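You operate a simulated robot arm through the tools that you are given. There is no shell and no other tool. Be economical: measure what you need, move in short steps, check, and stop when the job is done.

The job below is to be done with a simulated two-armed robot. You get a single attempt, and the scene is never put back.

## Task
Close down the filter bench: taps shut, vent open, pump and stirrer off.
Fine: taps 1 and 2 stand open; vent before the pump goes off; lid on the CLEAN jar; watch the gauge fall under 5.

Only the result counts: the job must be done as asked and must still hold three seconds after the hand-in. Knocking over, shifting, dropping, spilling or breaking anything else fails it. Lids that push on must go on centred and level and be pressed home; caps that screw on are set level and turned clockwise until they are tight.

## Robot
Two 7-joint arms with two-finger parallel grippers on one trunk, on a base that drives. Base frame: it is fixed to the floor where the robot stands at the start and does not move with it; the origin is under the middle of the robot, x ahead of it, y to its left, z up. Lengths are in m, angles in degrees, forces in N, time in s.
The left shoulder is at the start at [0.124, 0.171, 1.161], the right one opposite. With the tool pointing down near the work surface each hand reaches from about 0.44 to 0.92 m from the robot's upright axis, wherever it stands, measured 20 degrees to its own side. Places, roughly: blue pump [0.9, -0.4, 0.9]; left filter tap [0.7, -0.1, 0.9]; lid (7x7x4 cm) [0.6, -0.4, 0.9]; middle filter tap [0.7, -0.2, 0.9]; pump switch [0.9, -0.4, 1]; right filter tap [0.7, -0.3, 0.9]; stirrer dial [0.6, -0.5, 0.9]; vent tap [0.9, -0.4, 1]. Payload 4.4 kg a hand.
Tool frame (each hand has its own): the origin (TCP) lies between the finger pads and is the grasp point; the fingertips stand 0.023 m ahead of it; z points along the fingers, y is the line along which they close. The gripper opens to 0.094 m. The fingers are 0.038 m wide and 0.01 m thick; the gripper's body (0.054 by 0.096 m) begins 0.039 m behind the TCP.
Orientation is told as [roll, pitch, yaw] about the base's x, y, z axes, in that order, counted from this pose: with the fingers straight down and closing along the base's y, the tool's x points along the base's -x, its y along +y and its z along -z.

## Interface
- The arms move only by the tool arm_command. It takes "left_motion", "right_motion" or both (then of equal length, played together; a hand with none holds still); each is a list of rows, each an object of numbers (a shift or turn left out is 0, a gripper value left out holds the last): "tx", "ty", "tz": the shift along the base's x, y, z in m; "rx", "ry", "rz": the turn, a rotation vector about the base's x, y, z in degrees. In form: [{"tx": .., "ty": .., "tz": .., "rx": .., "ry": .., "rz": ..}, ...]. A call has 1 to 20 rows; each row is the pose to reach, as a shift and turn from the pose commanded when the call began. "left_grip" and "right_grip" are, for a hand that has rows, the opening, from 0 (shut) to 1 (fully open), set as the call begins (left out, the last holds). A row lasts 0.2 s, in which the tool goes at most 0.05 m and 8.6 degrees; a call with a longer step from one row to the next is refused whole, and so is a gripper value outside its range. A pose out of reach is approached as far as the arm can. The call stops where the force on the tool passes 40 N (or 10 N more than at its start, if that is more) or the arm is blocked; 0.2 s more then pass. The fingers move at their own pace (about 0.072 m/s each) and stop on an object; they squeeze with about 23 N. The grip force told is the motor's: it shows also when the fingers shut on nothing. Time passes only in rows, and 0.2 s behind the last, so rows that repeat a pose let the fingers close. The reply holds the time, the measured pose of the TCP, the force on the tool along the base axes, the opening and the grip force, in the units named above and with some noise, with the torque about the TCP (base axes, N m) and any sound that the robot's microphone picked up.
- Cameras (640 x 400 px; columns grow to the right, rows downward): "scene" is now at [0.233, -0.0442, 1.3275]; the picture's right is [-0.46, -0.89, 0.00], its down [-0.30, 0.16, -0.94] and it looks along [0.83, -0.44, -0.34] (base axes); focal length 214 px, centre (320, 200). "left" rides on the left gripper at [0.086, -0.016, -0.074] in its tool frame; the picture's right is [0.18, 0.98, 0.00], its down [-0.58, 0.11, -0.81] and it looks along [-0.79, 0.15, 0.59] (tool axes); focal length 243 px, centre (320, 200). "right" rides on the right gripper at [0.086, 0.016, -0.075] in its tool frame; the picture's right is [-0.18, 0.98, 0.00], its down [-0.58, -0.11, -0.81] and it looks along [-0.79, -0.15, 0.59] (tool axes); focal length 243 px, centre (320, 200). There is no depth. A picture from a camera that has moved, and an enlarged one, comes with that camera's place and axes in the base frame and with its lens.
- get_image(camera): a new picture of that camera. No time passes.
- lift_body(by): slides the trunk up (or, below 0, down) by that many m; the arms and the scene camera ride with it, the base frame stays. It gives what a move gives, with no picture.
- drive_base(legs): drives the robot by 1 to 6 legs, each [ahead, left, turn to the left] in m, m and degrees, along the robot's own axes; the way and the turn of a leg run together, so that a leg with both is an arc; at most 1.5 m and 180 degrees a leg. The arms and the cameras ride along, it lands a little off, and it stops where it bumps. It gives what a move gives.
- pan_tilt(pan, tilt): turns the head with the scene camera to pan (to the left, within 80 degrees either way) and tilt (down, from -29 to 69), counted from straight ahead of the robot. It gives what a move gives.
- close_up(camera, box): a new picture of the part [left, top, right, bottom] of that camera's present view, enlarged. No time passes.
- finish_job(): hands the job in; it is judged then, once.

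Work in short steps. Places have to be worked out from the pictures, the camera data and where the tool is seen: move nearer, look again, correct. Check each grasp and each placing, and mend what went wrong. You have 120 turns and 100 pictures in all, those below and enlarged ones among them. Open the grippers and draw the arms clear of the work before you hand the job in, unless the task says otherwise; then end with one line.

The tools are called after "Emit:" as a command line: name --argument value ..., lists and objects as JSON in quotes. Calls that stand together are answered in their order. arm_command: Moves the arms, as the interface text tells. Its arguments: {"type":"object","properties":{"left_motion":{"type":"array"},"left_grip":{"type":"number"},"right_motion":{"type":"array"},"right_grip":{"type":"number"}},"required":[]} The other tools are called the same way: lift_body (by) slides the trunk up or down; drive_base (legs) drives the base; pan_tilt (pan, tilt) turns the head that bears the scene camera; get_image (camera) takes a picture; close_up (camera, box) takes an enlarged picture of a part of a camera's view; finish_job () hands the job in.

At the start:

```text
clock: 0.0
left_tcp_pos: [0.4596, -0.0011, 1.289]
left_ee_rot: [0.0, 0.1, 0.0]
left_wrist_force: [-0.1, -0.3, 0.2]
left_torque: [0.0, -0.01, 0.0]
left_gripper_width: 0.0942
left_grip_force: 0.1
right_tcp_pos: [0.387, -0.3614, 1.2536]
right_ee_rot: [-0.1, 0.0, 0.0]
right_wrist_force: [-0.5, 0.2, 0.6]
right_torque: [-0.02, 0.01, -0.02]
right_gripper_width: 0.0939
right_grip_force: 0.0
trunk travel left (down, up): [-0.175, 0.214]
robot x, y, heading: [-0.0014, 0.0078, 0.0]
head pan, tilt: [-27.7, 19.6]
```

scene: 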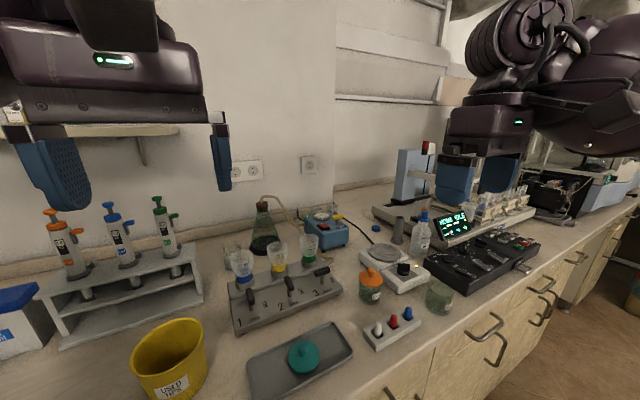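
right: 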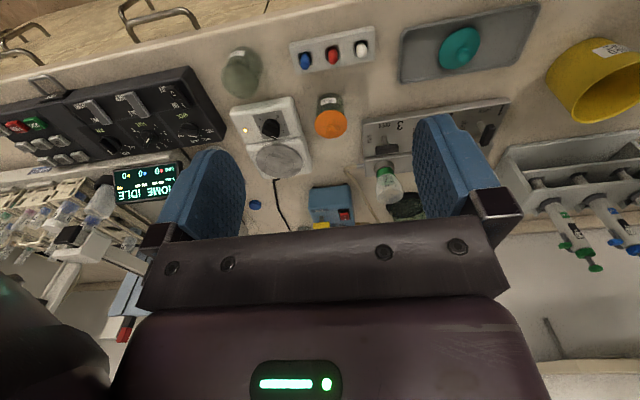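
left: 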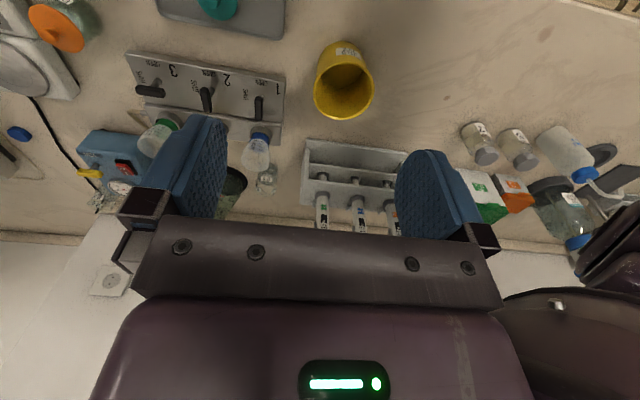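

I start by enlarging the filter bench in the scene view to see taps, pump, gauge, dial and jars.

Emit:
close_up --camera "scene" --box '[210, 190, 370, 400]'

Emit:
close_up --camera "scene" --box '[290, 190, 470, 360]'

Emit:
close_up --camera "left" --box '[60, 0, 300, 220]'

```text
1.90 times, centred on (290, 295) of scene
camera zoom: at [0.233, -0.0442, 1.3275], right [-0.46, -0.89, 0.0], down [-0.3, 0.16, -0.94], along [0.83, -0.44, -0.34], focal length 408 px, centre (377, 19)
```

zoom: 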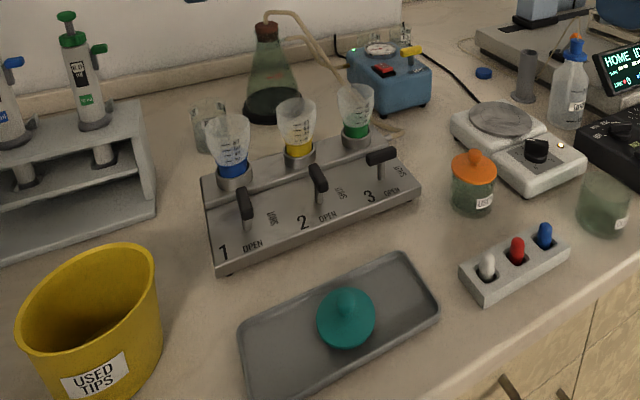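

```text
2.35 times, centred on (380, 275) of scene
camera zoom: at [0.233, -0.0442, 1.3275], right [-0.46, -0.89, 0.0], down [-0.3, 0.16, -0.94], along [0.83, -0.44, -0.34], focal length 505 px, centre (179, 24)
```

zoom: 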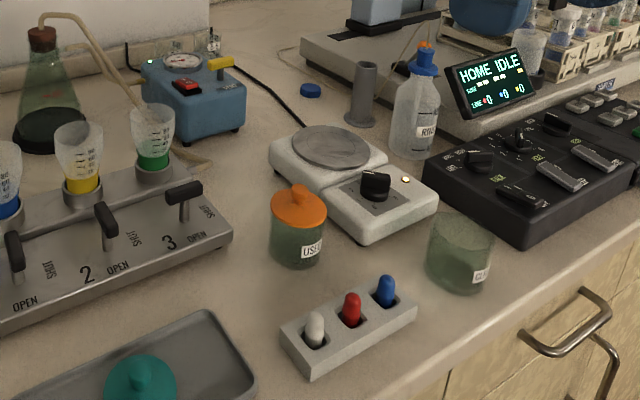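

```text
1.82 times, centred on (180, 110) of left
camera zoom: at [0.3726, -0.0181, 1.3625], right [-0.18, 0.98, 0.0], down [0.58, 0.11, 0.81], along [0.79, 0.15, -0.59], focal length 441 px, centre (574, 364)
```

zoom: 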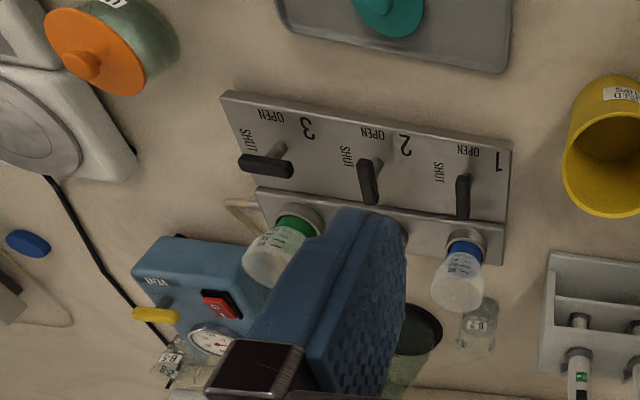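

The OPEN/SHUT marks show levers 1, 2 open, 3 shut. I need a closer look at the jars, lids and the dial.

Emit:
close_up --camera "scene" --box '[345, 240, 465, 330]'

Emit:
close_up --camera "right" --box '[210, 0, 410, 240]'

Emit:
close_up --camera "right" --box '[390, 0, 550, 100]'

Emit:
close_up --camera "scene" --box '[295, 200, 365, 255]'

```text
4.44 times, centred on (405, 285) of scene
camera zoom: at [0.233, -0.0442, 1.3275], right [-0.46, -0.89, 0.0], down [-0.3, 0.16, -0.94], along [0.83, -0.44, -0.34], focal length 953 px, centre (-58, -178)
```

zoom: 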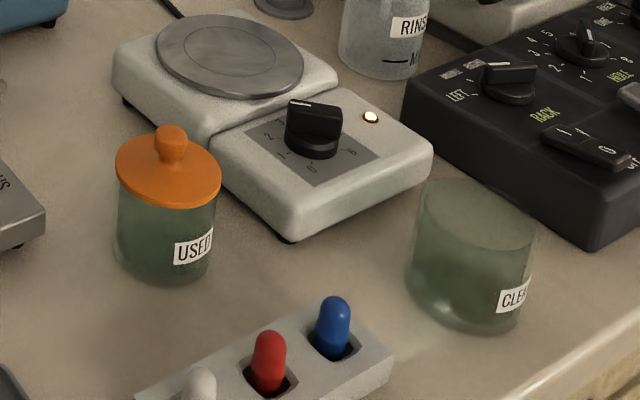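

```text
1.67 times, centred on (310, 120) of right
camera zoom: at [0.3001, -0.3446, 1.327], right [0.18, 0.98, 0.0], down [0.58, -0.11, 0.81], along [0.79, -0.15, -0.59], focal length 404 px, centre (337, 333)
```

zoom: 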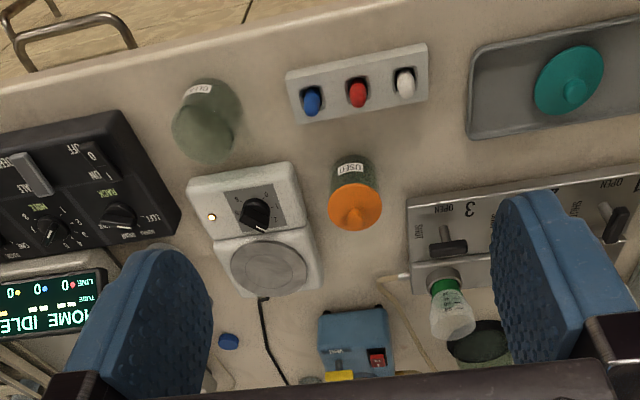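

```text
4.00 times, centred on (470, 50) of right
camera zoom: at [0.3001, -0.3446, 1.327], right [0.18, 0.98, 0.0], down [0.58, -0.11, 0.81], along [0.79, -0.15, -0.59], focal length 970 px, centre (-280, 800)
```

zoom: 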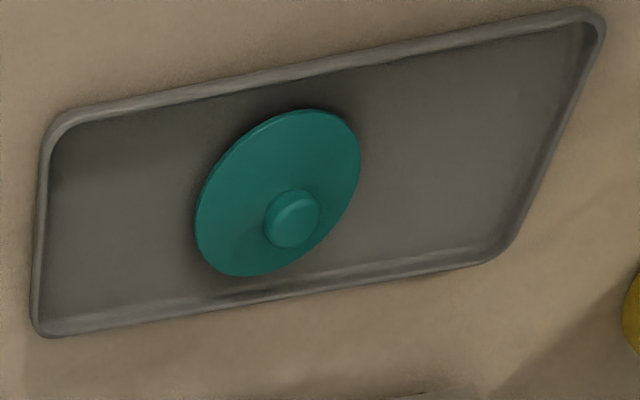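

```text
7.27 times, centred on (330, 228) of scene
camera zoom: at [0.233, -0.0442, 1.3275], right [-0.46, -0.89, 0.0], down [-0.3, 0.16, -0.94], along [0.83, -0.44, -0.34], focal length 1560 px, centre (247, 0)
```

zoom: 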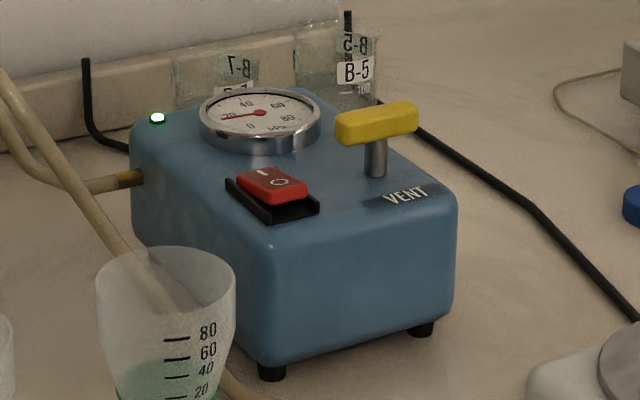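

Orange lid sits on the USED jar; a teal lid lies in the tray; CLEAN jar is open. I'll pan the head to compare lid and jar sizes.

Emit:
pan_tilt --pan -38 --tilt 45

Emit:
get_image --camera "scene"

```text
clock: 0.9
left_tcp_pos: [0.4579, -0.0013, 1.288]
left_ee_rot: [0.0, -0.1, -0.1]
left_wrist_force: [-0.7, 0.1, 0.9]
left_torque: [-0.01, 0.01, -0.01]
left_gripper_width: 0.0942
left_grip_force: 0.1
right_tcp_pos: [0.3871, -0.3614, 1.2537]
right_ee_rot: [0.0, -0.1, -0.1]
right_wrist_force: [0.0, 0.2, -0.5]
right_torque: [0.0, 0.03, 0.0]
right_gripper_width: 0.0941
right_grip_force: 0.0
trunk travel left (down, up): [-0.175, 0.214]
robot x, y, heading: [0.0016, 0.0017, -0.1]
head pan, tilt: [-38.0, 45.0]
```

```text
89 pictures are left
camera scene: at [0.2146, -0.051, 1.2882], right [-0.62, -0.79, 0.0], down [-0.56, 0.43, -0.71], along [0.56, -0.44, -0.71], focal length 214 px, centre (320, 200)
```

scene: 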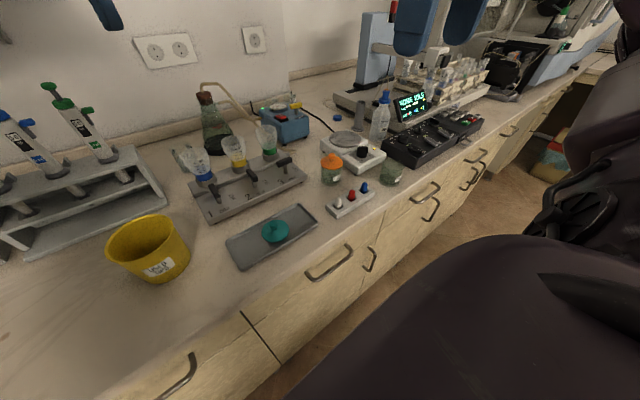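

Teal lid confirmed near [0.51,-0.153,0.895]. Enlarging the lids and jar.

Emit:
close_up --camera "scene" --box '[220, 150, 420, 275]'

Emit:
close_up --camera "scene" --box '[310, 125, 420, 195]'

Emit:
close_up --camera "scene" --box '[250, 205, 310, 250]'

```text
3.20 times, centred on (320, 212) of scene
camera zoom: at [0.2146, -0.051, 1.2882], right [-0.62, -0.79, 0.0], down [-0.56, 0.43, -0.71], along [0.56, -0.44, -0.71], focal length 686 px, centre (320, 160)
```

zoom: 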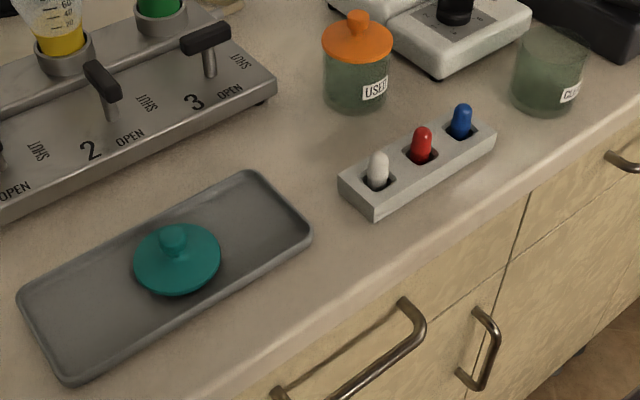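

```text
5.71 times, centred on (365, 160) of scene
camera zoom: at [0.2146, -0.051, 1.2882], right [-0.62, -0.79, 0.0], down [-0.56, 0.43, -0.71], along [0.56, -0.44, -0.71], focal length 1226 px, centre (63, 429)
```

zoom: 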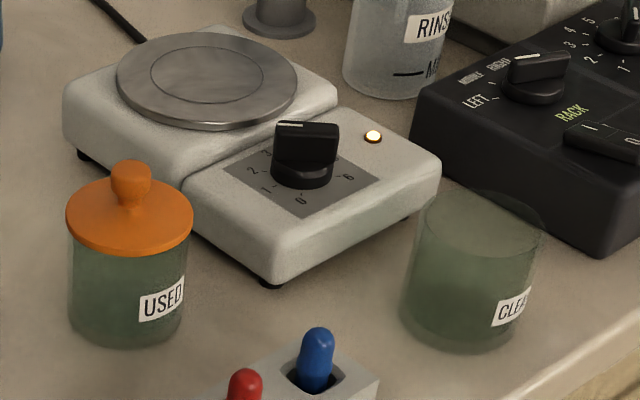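

```text
8.89 times, centred on (280, 228) of scene
camera zoom: at [0.2146, -0.051, 1.2882], right [-0.62, -0.79, 0.0], down [-0.56, 0.43, -0.71], along [0.56, -0.44, -0.71], focal length 1906 px, centre (676, -44)
```

zoom: 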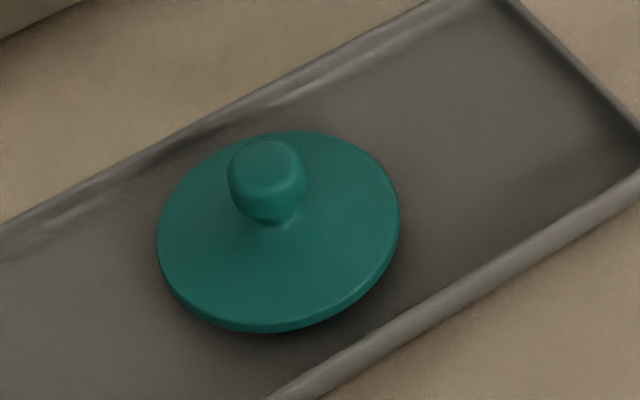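

Both lids look about 6 cm wide; I want a precise measure to tell which belongs to CLEAN. I lower the right hand for a nearer view.

Emit:
arm_command --right_motion '[{"tz": -0.045}, {"tz": -0.09}, {"tz": -0.13, "ty": -0.02}]'

Emit:
get_image --camera "right"

```text
clock: 1.7
left_tcp_pos: [0.4586, -0.0033, 1.2878]
left_ee_rot: [0.0, 0.0, 0.0]
left_wrist_force: [-0.7, -0.6, 0.7]
left_torque: [0.04, 0.05, 0.0]
left_gripper_width: 0.094
left_grip_force: 0.0
right_tcp_pos: [0.3867, -0.3832, 1.1223]
right_ee_rot: [0.0, 0.0, 0.0]
right_wrist_force: [-0.5, -0.7, 0.2]
right_torque: [-0.05, 0.01, -0.02]
right_gripper_width: 0.0941
right_grip_force: 0.1
trunk travel left (down, up): [-0.175, 0.214]
robot x, y, heading: [-0.0022, 0.0011, -0.2]
head pan, tilt: [-38.0, 45.0]
```

```text
85 pictures are left
camera right: at [0.2992, -0.366, 1.1965], right [0.18, 0.98, 0.0], down [0.58, -0.11, 0.81], along [0.79, -0.15, -0.59], focal length 243 px, centre (320, 200)
```

right: 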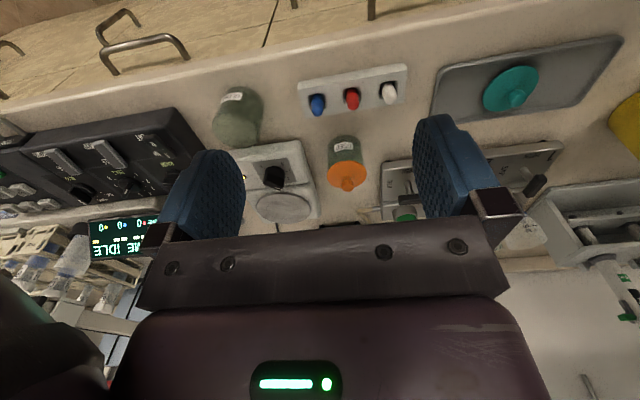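

Now enlarging each jar and lid for measuring.

Emit:
close_up --camera "right" --box '[205, 80, 295, 150]'

Emit:
close_up --camera "right" --box '[300, 130, 390, 200]'

Emit:
close_up --camera "right" --box '[465, 55, 555, 125]'

```text
5.71 times, centred on (250, 115) of right
camera zoom: at [0.2992, -0.366, 1.1965], right [0.18, 0.98, 0.0], down [0.58, -0.11, 0.81], along [0.79, -0.15, -0.59], focal length 1386 px, centre (720, 686)
```

zoom: 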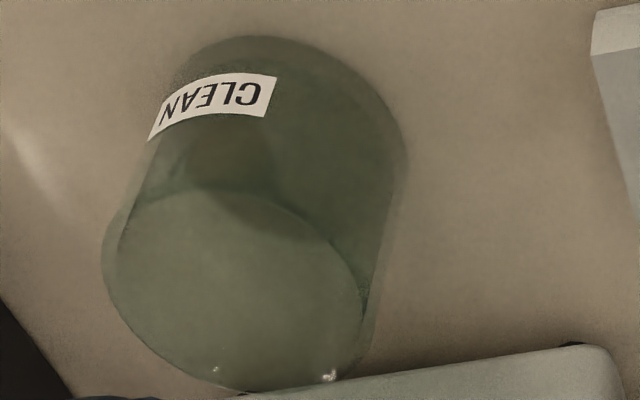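

```text
5.71 times, centred on (345, 165) of right
camera zoom: at [0.2992, -0.366, 1.1965], right [0.18, 0.98, 0.0], down [0.58, -0.11, 0.81], along [0.79, -0.15, -0.59], focal length 1386 px, centre (177, 400)
```

zoom: 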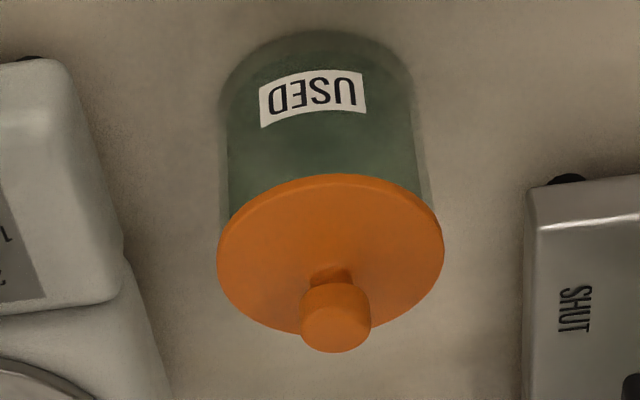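

```text
5.71 times, centred on (510, 90) of right
camera zoom: at [0.2992, -0.366, 1.1965], right [0.18, 0.98, 0.0], down [0.58, -0.11, 0.81], along [0.79, -0.15, -0.59], focal length 1386 px, centre (-766, 829)
```

zoom: 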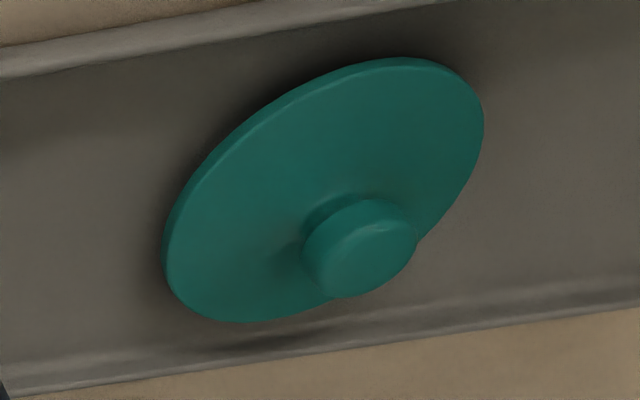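

Both lids are equal in size (~6.2 cm flange); the loose teal lid is the sensible one for the open CLEAN jar, the USED jar keeps its own. Now a close look at the tap levers.

Emit:
close_up --camera "scene" --box '[185, 140, 315, 225]'

Emit:
close_up --camera "left" --box '[120, 45, 290, 145]'

```text
4.71 times, centred on (250, 182) of scene
camera zoom: at [0.2144, -0.052, 1.2882], right [-0.62, -0.79, 0.0], down [-0.56, 0.44, -0.71], along [0.56, -0.43, -0.71], focal length 1009 px, centre (649, 282)
```

zoom: 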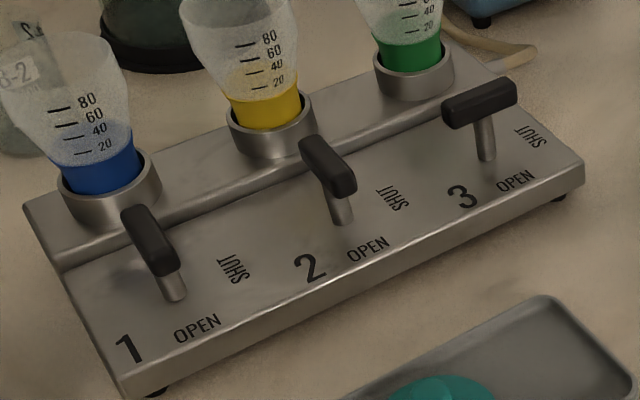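

```text
3.76 times, centred on (205, 95) of left
camera zoom: at [0.3724, -0.0193, 1.3626], right [-0.18, 0.98, 0.0], down [0.58, 0.11, 0.81], along [0.79, 0.15, -0.59], focal length 913 px, centre (753, 595)
```

zoom: 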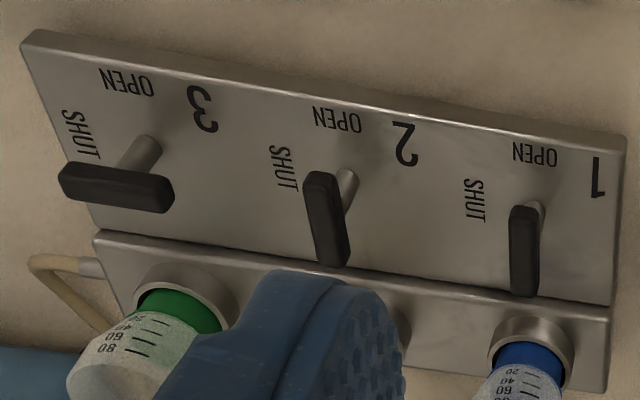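

Levers: tap 1 bar centre ≈[.656,-.082,.950], tap 2 ≈[.654,-.175,.952], bars along x; tap 3 lies along y (shut). Panel is square to the base frame. The cups stand close behind, so I'll push the near end of the bar with closed fingers. First left arm aside, right hand closed over the start point.

Emit:
arm_command --left_motion '[{"ty": 0.04}, {"ty": 0.08}, {"ty": 0.12}, {"ty": 0.16}, {"ty": 0.2}, {"ty": 0.2}, {"ty": 0.2}, {"ty": 0.2}, {"ty": 0.2}]' --right_motion '[{"tx": 0.0, "ty": 0.0}, {"tx": 0.03, "ty": 0.04}, {"tx": 0.055, "ty": 0.08}, {"tx": 0.085, "ty": 0.12}, {"tx": 0.11, "ty": 0.16}, {"tx": 0.14, "ty": 0.2}, {"tx": 0.17, "ty": 0.24}, {"tx": 0.2, "ty": 0.28}, {"tx": 0.235, "ty": 0.328}]' --right_grip 0

Emit:
pan_tilt --pan -20 --tilt 40

Emit:
get_image --camera "scene"

```text
refused: row 9 steps farther than a row can; nothing moved
```

```text
clock: 2.5
left_tcp_pos: [0.4599, -0.0012, 1.2886]
left_ee_rot: [0.0, 0.0, 0.0]
left_wrist_force: [0.2, -0.1, -0.5]
left_torque: [0.0, 0.01, -0.05]
left_gripper_width: 0.0941
left_grip_force: 0.0
right_tcp_pos: [0.3868, -0.3814, 1.1231]
right_ee_rot: [-0.1, 0.1, 0.0]
right_wrist_force: [0.4, 0.5, -0.1]
right_torque: [-0.01, -0.02, 0.01]
right_gripper_width: 0.0938
right_grip_force: 0.1
trunk travel left (down, up): [-0.175, 0.214]
robot x, y, heading: [0.0039, -0.0005, -0.0]
head pan, tilt: [-20.0, 40.0]
```

```text
79 pictures are left
camera scene: at [0.2303, -0.0302, 1.2954], right [-0.34, -0.94, 0.0], down [-0.6, 0.22, -0.77], along [0.72, -0.26, -0.64], focal length 214 px, centre (320, 200)
```

scene: 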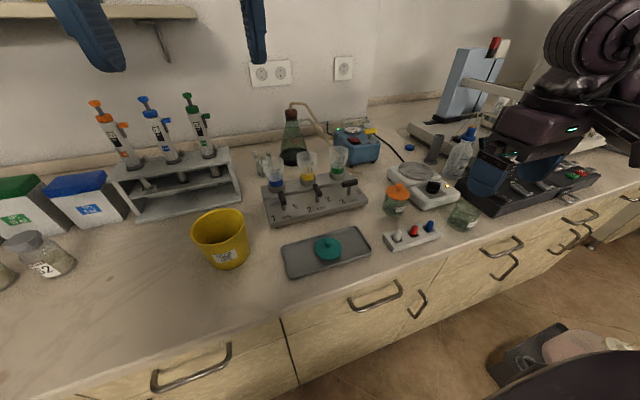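

The last step was too long; I resend it with an extra row.

Emit:
arm_command --left_motion '[{"ty": 0.04}, {"ty": 0.08}, {"ty": 0.12}, {"ty": 0.16}, {"ty": 0.2}, {"ty": 0.2}, {"ty": 0.2}, {"ty": 0.2}, {"ty": 0.2}]' --right_motion '[{"tx": 0.01, "ty": 0.0}, {"tx": 0.035, "ty": 0.04}, {"tx": 0.06, "ty": 0.08}, {"tx": 0.09, "ty": 0.12}, {"tx": 0.12, "ty": 0.16}, {"tx": 0.15, "ty": 0.2}, {"tx": 0.18, "ty": 0.24}, {"tx": 0.208, "ty": 0.28}, {"tx": 0.235, "ty": 0.322}]' --right_grip 0

Emit:
get_image --camera "scene"

```text
clock: 4.5
left_tcp_pos: [0.4595, 0.1996, 1.2855]
left_ee_rot: [-0.2, 0.0, 0.1]
left_wrist_force: [0.1, 0.0, 0.3]
left_torque: [-0.03, 0.01, -0.03]
left_gripper_width: 0.0941
left_grip_force: 0.0
right_tcp_pos: [0.6242, -0.0567, 1.1209]
right_ee_rot: [-0.2, 0.0, 0.0]
right_wrist_force: [0.6, 0.6, 0.4]
right_torque: [0.0, 0.01, -0.02]
right_gripper_width: 0.0
right_grip_force: 23.1
trunk travel left (down, up): [-0.175, 0.214]
robot x, y, heading: [0.0032, -0.0016, 0.0]
head pan, tilt: [-20.0, 40.0]
```

```text
78 pictures are left
camera scene: at [0.2307, -0.0285, 1.2953], right [-0.34, -0.94, 0.0], down [-0.6, 0.22, -0.77], along [0.72, -0.26, -0.64], focal length 214 px, centre (320, 200)
```

scene: 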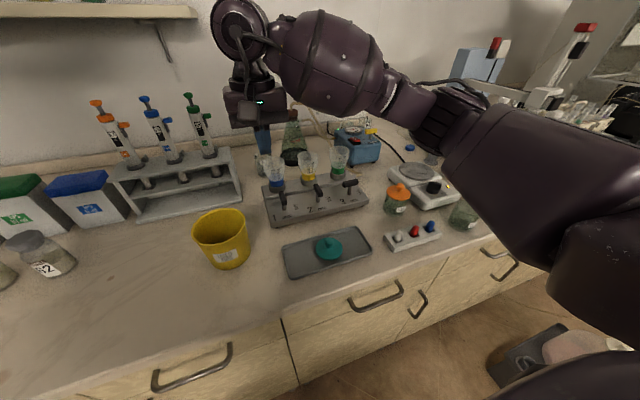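

Hand is over the point beside the near end of lever 1. Lowering until the fingertips are ~4 cm above the panel, then looking.

Emit:
arm_command --right_motion '[{"tz": -0.045}, {"tz": -0.09}, {"tz": -0.125}, {"tz": -0.15, "ty": 0.003}]'

Emit:
close_up --camera "scene" --box '[220, 120, 400, 240]'

Emit:
get_image --camera "right"

```text
clock: 5.5
left_tcp_pos: [0.4602, 0.1978, 1.286]
left_ee_rot: [0.0, 0.0, -0.1]
left_wrist_force: [0.2, -0.1, -0.2]
left_torque: [0.01, -0.01, 0.02]
left_gripper_width: 0.0939
left_grip_force: 0.0
right_tcp_pos: [0.6234, -0.0568, 0.9709]
right_ee_rot: [0.0, 0.1, -0.1]
right_wrist_force: [0.6, 0.7, -0.3]
right_torque: [0.03, 0.01, -0.06]
right_gripper_width: 0.0
right_grip_force: 23.2
trunk travel left (down, up): [-0.175, 0.214]
robot x, y, heading: [0.0016, -0.0012, -0.3]
head pan, tilt: [-20.0, 40.0]
```

```text
3.33 times, centred on (310, 180) of scene
camera zoom: at [0.2307, -0.03, 1.2953], right [-0.34, -0.94, 0.0], down [-0.6, 0.22, -0.77], along [0.72, -0.26, -0.64], focal length 715 px, centre (353, 267)
```

zoom: 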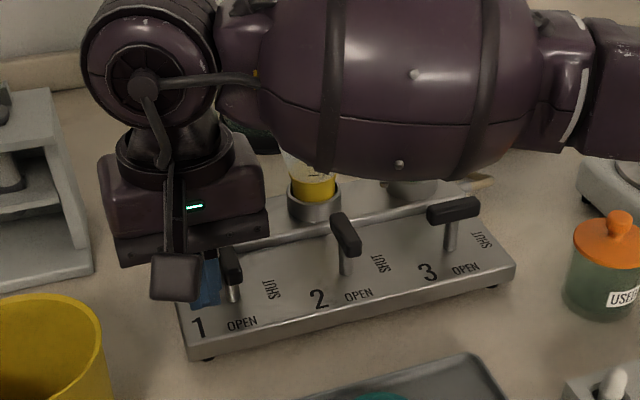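

```text
76 pictures are left
camera right: at [0.5366, -0.0401, 1.0451], right [0.18, 0.98, 0.0], down [0.58, -0.11, 0.81], along [0.79, -0.15, -0.59], focal length 243 px, centre (320, 200)
```

right: 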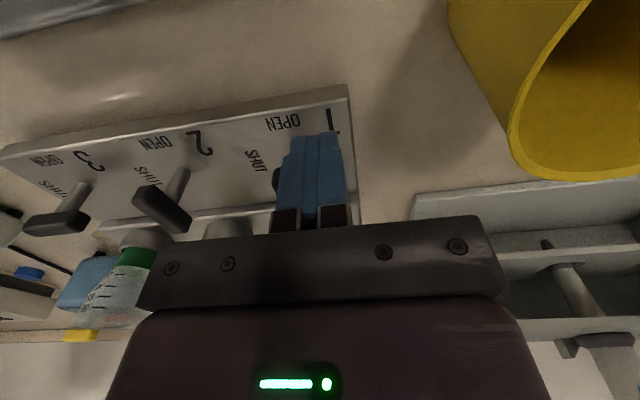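

Fingertips are on the +y side of lever 1. Lower 1.6 cm and push the near end towards −y, following the arc.

Emit:
arm_command --right_motion '[{"tz": -0.016}, {"tz": -0.016, "ty": -0.01}, {"tz": -0.016, "ty": -0.02}, {"tz": -0.016, "ty": -0.03}, {"tz": -0.016, "ty": -0.04}, {"tz": -0.016, "ty": -0.048}]'

Emit:
close_up --camera "scene" --box '[220, 120, 400, 240]'

```text
clock: 6.3
left_tcp_pos: [0.4606, 0.2026, 1.2847]
left_ee_rot: [0.1, 0.0, 0.3]
left_wrist_force: [0.3, 0.1, 0.5]
left_torque: [0.08, -0.02, -0.01]
left_gripper_width: 0.0941
left_grip_force: 0.1
right_tcp_pos: [0.6208, -0.0646, 0.9585]
right_ee_rot: [1.0, -0.2, 1.0]
right_wrist_force: [3.9, 19.0, -5.4]
right_torque: [0.09, 0.01, 0.37]
right_gripper_width: 0.0
right_grip_force: 23.5
trunk travel left (down, up): [-0.175, 0.214]
robot x, y, heading: [0.003, -0.0001, 0.3]
head pan, tilt: [-20.0, 40.0]
stopped in row 4 (right hand): the force on the tool passed its limit at 49 N (the readings are from after the stop); the commanded pose is now the measured one
```

```text
3.33 times, centred on (310, 180) of scene
camera zoom: at [0.2316, -0.0278, 1.2952], right [-0.34, -0.94, 0.0], down [-0.61, 0.22, -0.77], along [0.72, -0.26, -0.64], focal length 715 px, centre (353, 267)
```

zoom: 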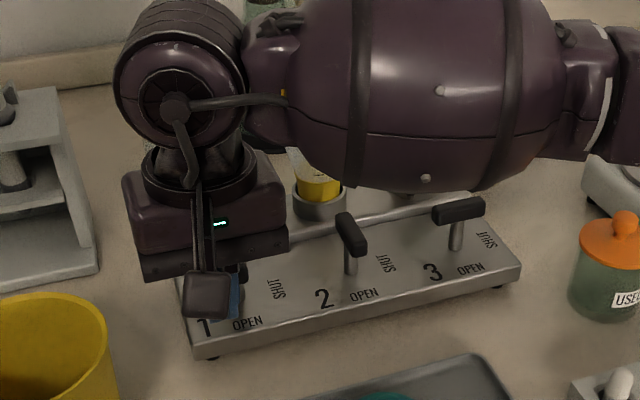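

Lever 1 did not yield in that direction (hard stop). I'll go over to the other side of the bar and try pushing the near end towards +y.

Emit:
arm_command --right_motion '[{"ty": 0.008}, {"ty": 0.008, "tz": 0.04}, {"ty": -0.025, "tz": 0.04}, {"ty": -0.045, "tz": 0.04, "tx": 0.003}, {"ty": -0.045, "tz": -0.003, "tx": 0.003}]'

Emit:
arm_command --right_motion '[{"ty": 0.01}, {"ty": 0.018}, {"ty": 0.025}, {"ty": 0.033}, {"ty": 0.04}]'

Emit:
close_up --camera "scene" --box '[220, 120, 400, 240]'

```text
clock: 7.5
left_tcp_pos: [0.4613, 0.1998, 1.2844]
left_ee_rot: [0.1, 0.2, 0.1]
left_wrist_force: [0.2, 0.7, 0.3]
left_torque: [0.02, 0.04, 0.01]
left_gripper_width: 0.0938
left_grip_force: 0.1
right_tcp_pos: [0.6247, -0.1134, 0.953]
right_ee_rot: [0.7, 0.0, 0.7]
right_wrist_force: [0.4, -0.2, -0.5]
right_torque: [0.02, 0.01, 0.01]
right_gripper_width: 0.0001
right_grip_force: 22.8
trunk travel left (down, up): [-0.175, 0.214]
robot x, y, heading: [0.0002, -0.001, 0.4]
head pan, tilt: [-20.0, 40.0]
```

```text
clock: 8.7
left_tcp_pos: [0.4588, 0.2011, 1.2857]
left_ee_rot: [0.0, 0.0, 0.2]
left_wrist_force: [0.7, 0.3, 0.4]
left_torque: [-0.02, 0.0, 0.0]
left_gripper_width: 0.0939
left_grip_force: 0.1
right_tcp_pos: [0.6236, -0.0732, 0.9555]
right_ee_rot: [0.7, -0.2, 0.8]
right_wrist_force: [0.5, 0.3, 0.5]
right_torque: [0.02, -0.02, 0.02]
right_gripper_width: 0.0
right_grip_force: 23.0
trunk travel left (down, up): [-0.175, 0.214]
robot x, y, heading: [0.0045, 0.0018, 0.4]
head pan, tilt: [-20.0, 40.0]
```

```text
3.33 times, centred on (310, 180) of scene
camera zoom: at [0.2307, -0.0284, 1.2954], right [-0.34, -0.94, 0.0], down [-0.6, 0.22, -0.77], along [0.72, -0.26, -0.64], focal length 715 px, centre (353, 267)
```

zoom: 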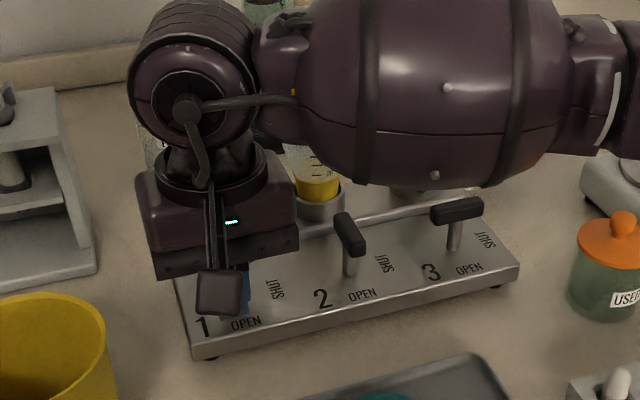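

The lever yields this way (clockwise from above). Continue: follow the arc and push +x to finish the quarter turn.

Emit:
arm_command --right_motion '[{"ty": 0.008}, {"ty": 0.013}, {"ty": 0.013, "tx": 0.003}, {"ty": 0.013, "tx": 0.006}, {"ty": 0.013, "tx": 0.008}]'

Emit:
arm_command --right_motion '[{"tx": -0.01}, {"tx": -0.04}, {"tx": -0.08}, {"tx": -0.1, "tz": 0.04}, {"tx": -0.1, "tz": 0.08}]'

Emit:
close_up --camera "scene" --box '[220, 120, 400, 240]'

Emit:
close_up --camera "right" --box '[100, 40, 420, 240]'

```text
clock: 9.9
left_tcp_pos: [0.4596, 0.201, 1.2849]
left_ee_rot: [0.0, -0.1, 0.2]
left_wrist_force: [0.2, 0.3, -0.3]
left_torque: [0.01, -0.02, -0.01]
left_gripper_width: 0.0941
left_grip_force: 0.0
right_tcp_pos: [0.6326, -0.0593, 0.9549]
right_ee_rot: [0.7, 0.0, 0.7]
right_wrist_force: [-0.7, 0.4, 0.6]
right_torque: [0.01, 0.0, 0.0]
right_gripper_width: 0.0001
right_grip_force: 23.2
trunk travel left (down, up): [-0.175, 0.214]
robot x, y, heading: [-0.0005, 0.001, 0.0]
head pan, tilt: [-20.0, 40.0]
```

```text
clock: 11.1
left_tcp_pos: [0.4589, 0.2002, 1.285]
left_ee_rot: [0.0, -0.1, 0.3]
left_wrist_force: [-0.1, -0.3, 0.1]
left_torque: [0.02, -0.04, 0.02]
left_gripper_width: 0.094
left_grip_force: 0.1
right_tcp_pos: [0.5302, -0.0608, 1.0371]
right_ee_rot: [0.7, 0.0, 0.8]
right_wrist_force: [0.1, -1.0, 0.5]
right_torque: [0.0, -0.02, 0.01]
right_gripper_width: 0.0
right_grip_force: 23.3
trunk travel left (down, up): [-0.175, 0.214]
robot x, y, heading: [0.0004, 0.002, 0.1]
head pan, tilt: [-20.0, 40.0]
```

```text
3.33 times, centred on (310, 180) of scene
camera zoom: at [0.2302, -0.0285, 1.2956], right [-0.34, -0.94, 0.0], down [-0.6, 0.22, -0.77], along [0.72, -0.26, -0.64], focal length 715 px, centre (353, 267)
```

zoom: 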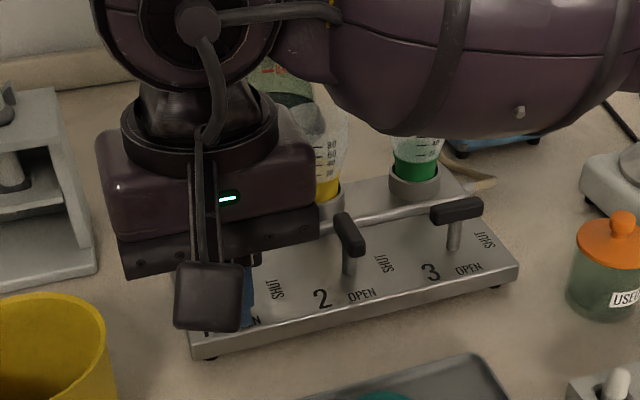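

```text
2.00 times, centred on (260, 140) of right
camera zoom: at [0.4427, -0.0448, 1.1102], right [0.17, 0.99, 0.01], down [0.58, -0.11, 0.81], along [0.8, -0.13, -0.59], focal length 485 px, centre (440, 320)
```

zoom: 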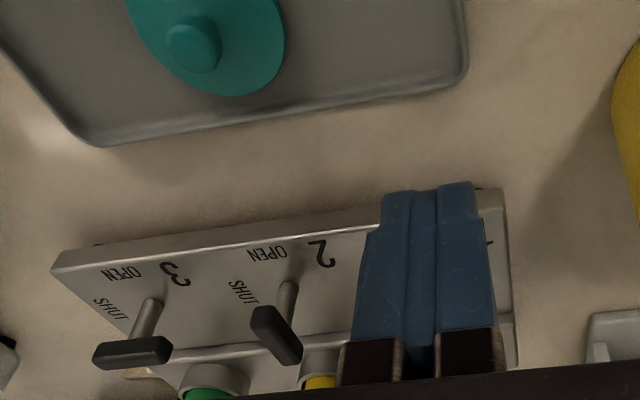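

Moving across to the −y side of lever 2 above it, then looking at lever 1.

Emit:
arm_command --right_motion '[{"ty": -0.045}, {"ty": -0.085, "tx": 0.02}, {"ty": -0.12, "tx": 0.055}, {"ty": -0.145, "tx": 0.094}, {"ty": -0.145, "tx": 0.094}]'

Emit:
close_up --camera "scene" --box '[220, 120, 400, 240]'

```text
clock: 12.3
left_tcp_pos: [0.4595, 0.1992, 1.2857]
left_ee_rot: [0.1, 0.1, 0.1]
left_wrist_force: [-0.2, -0.3, -1.3]
left_torque: [-0.01, -0.03, 0.03]
left_gripper_width: 0.0939
left_grip_force: 0.1
right_tcp_pos: [0.6246, -0.2033, 1.034]
right_ee_rot: [0.7, -0.1, 0.9]
right_wrist_force: [-0.5, 0.4, -0.6]
right_torque: [0.01, -0.03, -0.01]
right_gripper_width: 0.0
right_grip_force: 22.4
trunk travel left (down, up): [-0.175, 0.214]
robot x, y, heading: [0.002, 0.0021, 0.2]
head pan, tilt: [-20.0, 40.0]
```

```text
3.33 times, centred on (310, 180) of scene
camera zoom: at [0.2302, -0.0286, 1.2955], right [-0.34, -0.94, 0.0], down [-0.6, 0.22, -0.77], along [0.72, -0.26, -0.64], focal length 715 px, centre (353, 267)
```

zoom: 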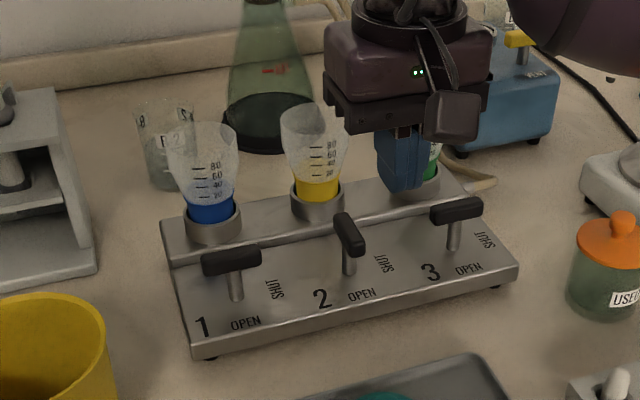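

Lever 1 now lies like lever 3 (shut). Same for lever 2: lower and push +y, then +x.

Emit:
arm_command --right_motion '[{"tz": -0.04}, {"tz": -0.08}, {"tz": -0.08, "ty": 0.01}, {"tz": -0.08, "ty": 0.02}, {"tz": -0.08, "ty": 0.03}, {"tz": -0.08, "ty": 0.038}, {"tz": -0.08, "ty": 0.046}, {"tz": -0.08, "ty": 0.053}, {"tz": -0.08, "ty": 0.053, "tx": 0.003}, {"tz": -0.08, "ty": 0.053, "tx": 0.006}]'

Emit:
arm_command --right_motion '[{"tx": -0.01}, {"tx": -0.04}, {"tx": -0.08}, {"tx": -0.1, "tz": 0.04}, {"tx": -0.1, "tz": 0.08, "ty": -0.04}, {"tx": -0.1, "tz": 0.12, "ty": -0.08}, {"tx": -0.1, "tz": 0.14, "ty": -0.12}, {"tx": -0.1, "tz": 0.14, "ty": -0.16}]'

Emit:
close_up --camera "scene" --box '[220, 120, 400, 240]'

```text
clock: 14.5
left_tcp_pos: [0.4604, 0.2004, 1.284]
left_ee_rot: [-0.1, 0.0, 0.2]
left_wrist_force: [-0.6, 0.2, -0.5]
left_torque: [0.01, -0.02, 0.03]
left_gripper_width: 0.094
left_grip_force: 0.0
right_tcp_pos: [0.6321, -0.1505, 0.9543]
right_ee_rot: [0.7, -0.2, 0.7]
right_wrist_force: [-0.5, 0.7, -0.3]
right_torque: [0.05, 0.0, 0.04]
right_gripper_width: 0.0001
right_grip_force: 22.9
trunk travel left (down, up): [-0.175, 0.214]
robot x, y, heading: [-0.0009, 0.0007, 0.5]
head pan, tilt: [-20.0, 40.0]
```

```text
refused: row 5 steps farther than a row can; nothing moved
```

```text
3.33 times, centred on (310, 180) of scene
camera zoom: at [0.2308, -0.0286, 1.2954], right [-0.34, -0.94, 0.0], down [-0.6, 0.22, -0.77], along [0.72, -0.26, -0.64], focal length 715 px, centre (353, 267)
```

zoom: 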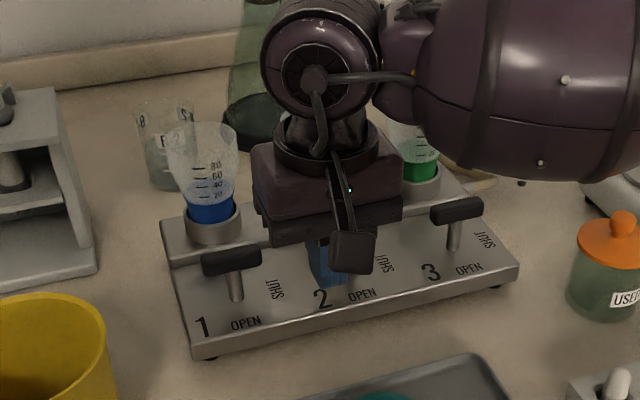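

Push done; retreating and checking lever 2.

Emit:
arm_command --right_motion '[{"tx": -0.01}, {"tx": -0.04}, {"tx": -0.08}, {"tx": -0.1, "tz": 0.04}, {"tx": -0.1, "tz": 0.07, "ty": -0.03}, {"tx": -0.1, "tz": 0.1, "ty": -0.06}, {"tx": -0.1, "tz": 0.12, "ty": -0.1}, {"tx": -0.1, "tz": 0.13, "ty": -0.14}]'

Emit:
pan_tilt --pan -30 --tilt 40

Emit:
get_image --camera "scene"

Emit:
get_image --camera "right"

```text
clock: 16.3
left_tcp_pos: [0.4588, 0.1995, 1.2861]
left_ee_rot: [0.0, -0.1, 0.2]
left_wrist_force: [-0.3, 0.2, 0.1]
left_torque: [0.03, -0.02, -0.01]
left_gripper_width: 0.094
left_grip_force: 0.0
right_tcp_pos: [0.5316, -0.2921, 1.0864]
right_ee_rot: [0.8, -0.1, 0.7]
right_wrist_force: [-0.2, 0.0, -0.9]
right_torque: [0.01, -0.02, 0.01]
right_gripper_width: 0.0
right_grip_force: 23.3
trunk travel left (down, up): [-0.175, 0.214]
robot x, y, heading: [-0.0002, -0.0028, 0.4]
head pan, tilt: [-20.0, 40.0]
```

```text
clock: 17.1
left_tcp_pos: [0.4594, 0.1998, 1.2849]
left_ee_rot: [0.0, 0.1, 0.2]
left_wrist_force: [0.3, -0.2, 0.3]
left_torque: [0.02, -0.02, 0.0]
left_gripper_width: 0.0939
left_grip_force: 0.1
right_tcp_pos: [0.533, -0.2925, 1.0861]
right_ee_rot: [0.6, -0.1, 0.8]
right_wrist_force: [-0.2, 0.6, -0.6]
right_torque: [0.0, 0.01, -0.01]
right_gripper_width: 0.0001
right_grip_force: 22.6
trunk travel left (down, up): [-0.175, 0.214]
robot x, y, heading: [0.0008, -0.0011, 0.3]
head pan, tilt: [-30.0, 40.0]
```

```text
69 pictures are left
camera scene: at [0.2245, -0.0421, 1.2954], right [-0.5, -0.87, 0.0], down [-0.56, 0.32, -0.77], along [0.66, -0.38, -0.64], focal length 214 px, centre (320, 200)
```

scene: 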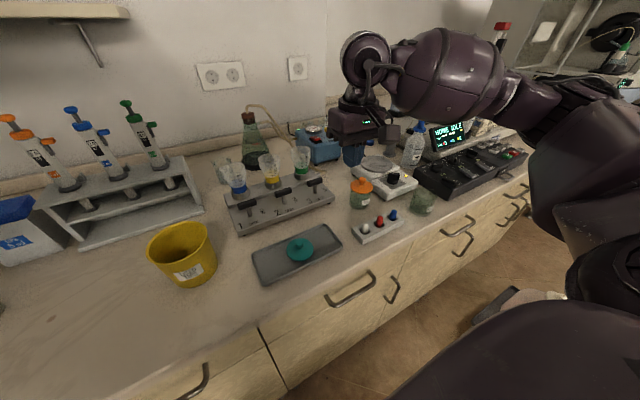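

```text
68 pictures are left
camera right: at [0.4457, -0.2766, 1.1594], right [0.17, 0.99, 0.01], down [0.58, -0.11, 0.81], along [0.8, -0.13, -0.59], focal length 243 px, centre (320, 200)
```

right: 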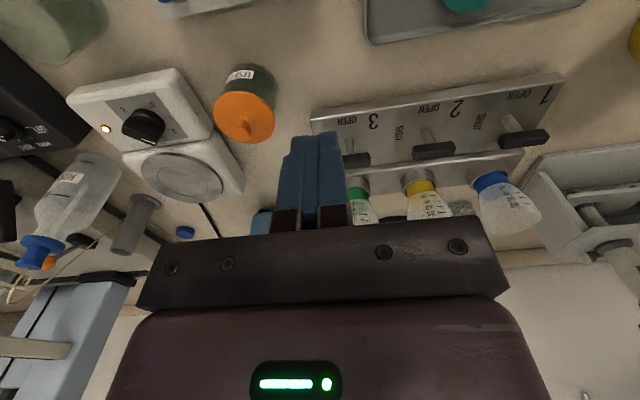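

All three levers now read shut. Next the pump: it is beyond comfortable reach, so I raise the right hand and drive 0.15 m ahead.

Emit:
arm_command --right_motion '[{"tx": -0.03, "tz": 0.03}, {"tx": -0.06, "tz": 0.06}, {"tx": -0.08, "tz": 0.08}]'

Emit:
drive_base --legs '[[0.15, 0, 0]]'

Emit:
pan_tilt --pan -35 --tilt 30

Emit:
get_image --camera "scene"

Emit:
get_image --camera "right"

```text
clock: 17.9
left_tcp_pos: [0.4576, 0.1999, 1.2859]
left_ee_rot: [-0.1, 0.0, 0.2]
left_wrist_force: [-0.5, 1.0, 0.1]
left_torque: [0.0, 0.01, -0.02]
left_gripper_width: 0.0938
left_grip_force: 0.1
right_tcp_pos: [0.4514, -0.2927, 1.1656]
right_ee_rot: [0.8, 0.0, 0.9]
right_wrist_force: [0.3, 0.6, 0.4]
right_torque: [-0.02, 0.02, 0.02]
right_gripper_width: 0.0
right_grip_force: 23.3
trunk travel left (down, up): [-0.175, 0.214]
robot x, y, heading: [0.0035, 0.0024, 0.3]
head pan, tilt: [-30.0, 40.0]
```

```text
clock: 19.3
left_tcp_pos: [0.6014, 0.2015, 1.2852]
left_ee_rot: [0.1, 0.1, 0.1]
left_wrist_force: [-0.8, 0.5, 0.6]
left_torque: [0.01, -0.04, 0.03]
left_gripper_width: 0.0937
left_grip_force: 0.1
right_tcp_pos: [0.592, -0.2907, 1.1654]
right_ee_rot: [0.6, -0.1, 0.6]
right_wrist_force: [-0.9, 0.1, -0.2]
right_torque: [-0.01, -0.01, -0.02]
right_gripper_width: 0.0
right_grip_force: 22.9
trunk travel left (down, up): [-0.175, 0.214]
robot x, y, heading: [0.1385, 0.003, -0.0]
head pan, tilt: [-30.0, 40.0]
stopped in leg 1: the robot was blocked; the commanded pose is now the measured one
```

```text
clock: 20.0
left_tcp_pos: [0.6025, 0.2011, 1.2847]
left_ee_rot: [-0.1, 0.0, 0.0]
left_wrist_force: [-0.7, -0.1, -0.7]
left_torque: [0.0, 0.03, 0.0]
left_gripper_width: 0.094
left_grip_force: 0.0
right_tcp_pos: [0.5942, -0.2909, 1.166]
right_ee_rot: [0.7, -0.1, 0.6]
right_wrist_force: [-0.6, 0.4, -0.7]
right_torque: [-0.01, -0.03, -0.02]
right_gripper_width: 0.0
right_grip_force: 22.8
trunk travel left (down, up): [-0.175, 0.214]
robot x, y, heading: [0.1422, 0.0029, 0.3]
head pan, tilt: [-35.0, 30.0]
```

```text
67 pictures are left
camera scene: at [0.3668, -0.0495, 1.3106], right [-0.57, -0.82, 0.0], down [-0.41, 0.29, -0.87], along [0.71, -0.5, -0.5], focal length 214 px, centre (320, 200)
```

scene: 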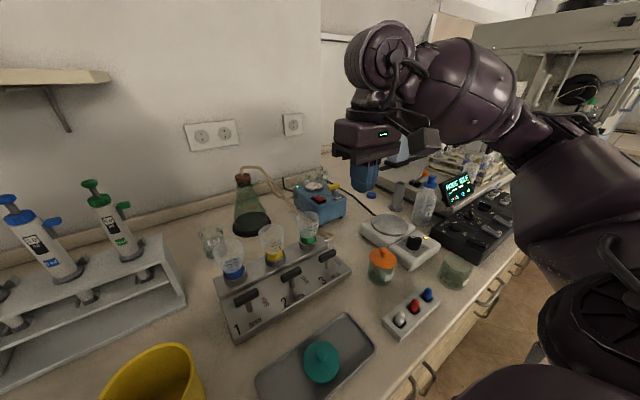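

```text
66 pictures are left
camera right: at [0.5058, -0.2755, 1.239], right [0.17, 0.98, 0.01], down [0.58, -0.11, 0.81], along [0.79, -0.13, -0.59], focal length 243 px, centre (320, 200)
```

right: 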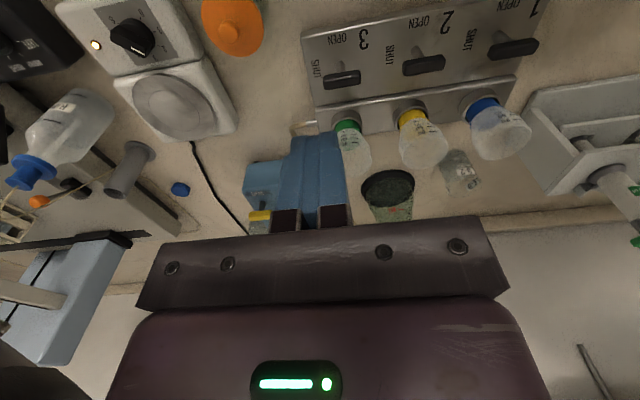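

The base touched the bench at 0.14 m; I back off 1 cm and shift the right hand aside to see the pump from both cameras.

Emit:
drive_base --legs '[[-0.01, 0, 0]]'

Emit:
arm_command --right_motion '[{"ty": -0.04}, {"ty": -0.08}, {"ty": -0.12}, {"ty": -0.15}, {"ty": -0.15}]'

Emit:
close_up --camera "right" --box '[320, 100, 480, 240]'

Emit:
close_up --camera "scene" --box '[270, 150, 380, 240]'

```text
clock: 20.8
left_tcp_pos: [0.5922, 0.201, 1.2844]
left_ee_rot: [0.0, 0.1, 0.2]
left_wrist_force: [0.3, 0.3, 0.7]
left_torque: [-0.02, 0.01, 0.02]
left_gripper_width: 0.094
left_grip_force: 0.0
right_tcp_pos: [0.5833, -0.2907, 1.1649]
right_ee_rot: [0.7, 0.0, 0.6]
right_wrist_force: [0.2, -1.1, -0.1]
right_torque: [0.02, 0.0, 0.0]
right_gripper_width: 0.0003
right_grip_force: 23.3
trunk travel left (down, up): [-0.175, 0.214]
robot x, y, heading: [0.1332, 0.0041, -0.1]
head pan, tilt: [-35.0, 30.0]
```

```text
clock: 22.0
left_tcp_pos: [0.5932, 0.2013, 1.283]
left_ee_rot: [0.0, 0.0, 0.1]
left_wrist_force: [0.6, -0.8, -0.5]
left_torque: [0.0, 0.06, -0.04]
left_gripper_width: 0.0942
left_grip_force: 0.0
right_tcp_pos: [0.5849, -0.4407, 1.1645]
right_ee_rot: [0.7, 0.0, 0.6]
right_wrist_force: [0.0, -0.2, -0.8]
right_torque: [-0.03, 0.02, 0.02]
right_gripper_width: 0.0
right_grip_force: 22.7
trunk travel left (down, up): [-0.175, 0.214]
robot x, y, heading: [0.1328, 0.0011, 0.2]
head pan, tilt: [-35.0, 30.0]
```

```text
2.86 times, centred on (400, 170) of right
camera zoom: at [0.4975, -0.4258, 1.2378], right [0.17, 0.98, 0.01], down [0.58, -0.11, 0.81], along [0.79, -0.13, -0.59], focal length 693 px, centre (91, 286)
```

zoom: 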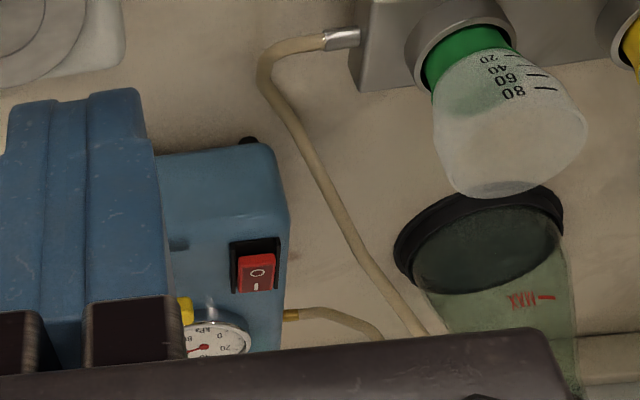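

```text
4.44 times, centred on (325, 195) of scene
camera zoom: at [0.3575, -0.0494, 1.3105], right [-0.57, -0.82, 0.0], down [-0.41, 0.29, -0.87], along [0.71, -0.5, -0.5], focal length 953 px, centre (298, 222)
```

zoom: 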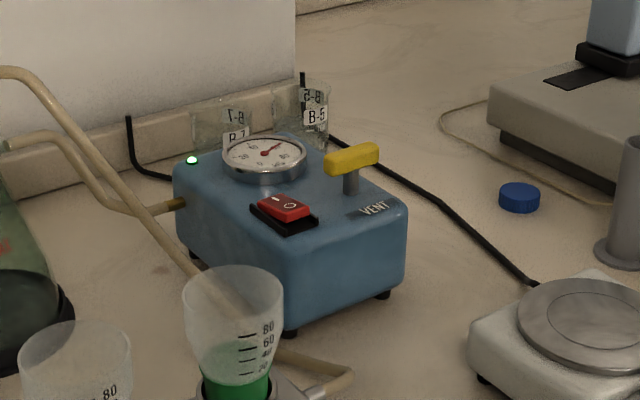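

Gauge has risen to ~60 with the taps shut. The vent handle is hidden behind the fingers in the wrist view; shift the hand a bit more.

Emit:
arm_command --right_motion '[{"ty": -0.03, "tx": -0.02}, {"ty": -0.06, "tx": -0.05}, {"ty": -0.06, "tx": -0.08}, {"ty": -0.06, "tx": -0.08}]'

Emit:
close_up --camera "right" --box '[330, 130, 470, 240]'

```text
clock: 23.0
left_tcp_pos: [0.5934, 0.2005, 1.2842]
left_ee_rot: [-0.1, 0.2, 0.1]
left_wrist_force: [-0.3, -0.1, -0.9]
left_torque: [0.0, 0.01, 0.02]
left_gripper_width: 0.0939
left_grip_force: 0.2
right_tcp_pos: [0.5045, -0.5007, 1.166]
right_ee_rot: [0.7, 0.0, 0.5]
right_wrist_force: [-0.1, 0.0, 1.1]
right_torque: [0.02, 0.04, 0.0]
right_gripper_width: 0.0003
right_grip_force: 23.4
trunk travel left (down, up): [-0.175, 0.214]
robot x, y, heading: [0.1343, 0.0023, 0.0]
head pan, tilt: [-35.0, 30.0]
```

```text
3.64 times, centred on (400, 185) of right
camera zoom: at [0.4172, -0.4857, 1.2396], right [0.17, 0.98, 0.01], down [0.58, -0.11, 0.81], along [0.79, -0.13, -0.59], focal length 882 px, centre (29, 254)
```

zoom: 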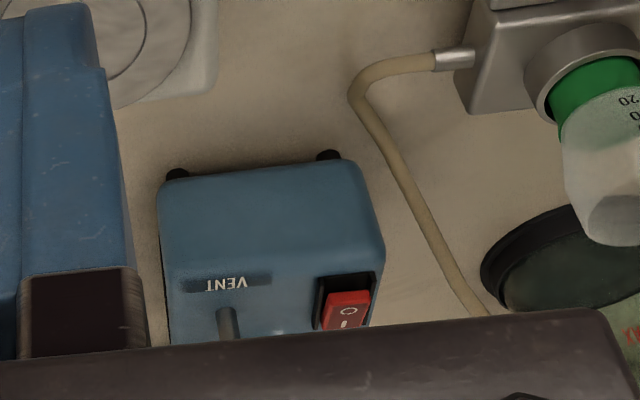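

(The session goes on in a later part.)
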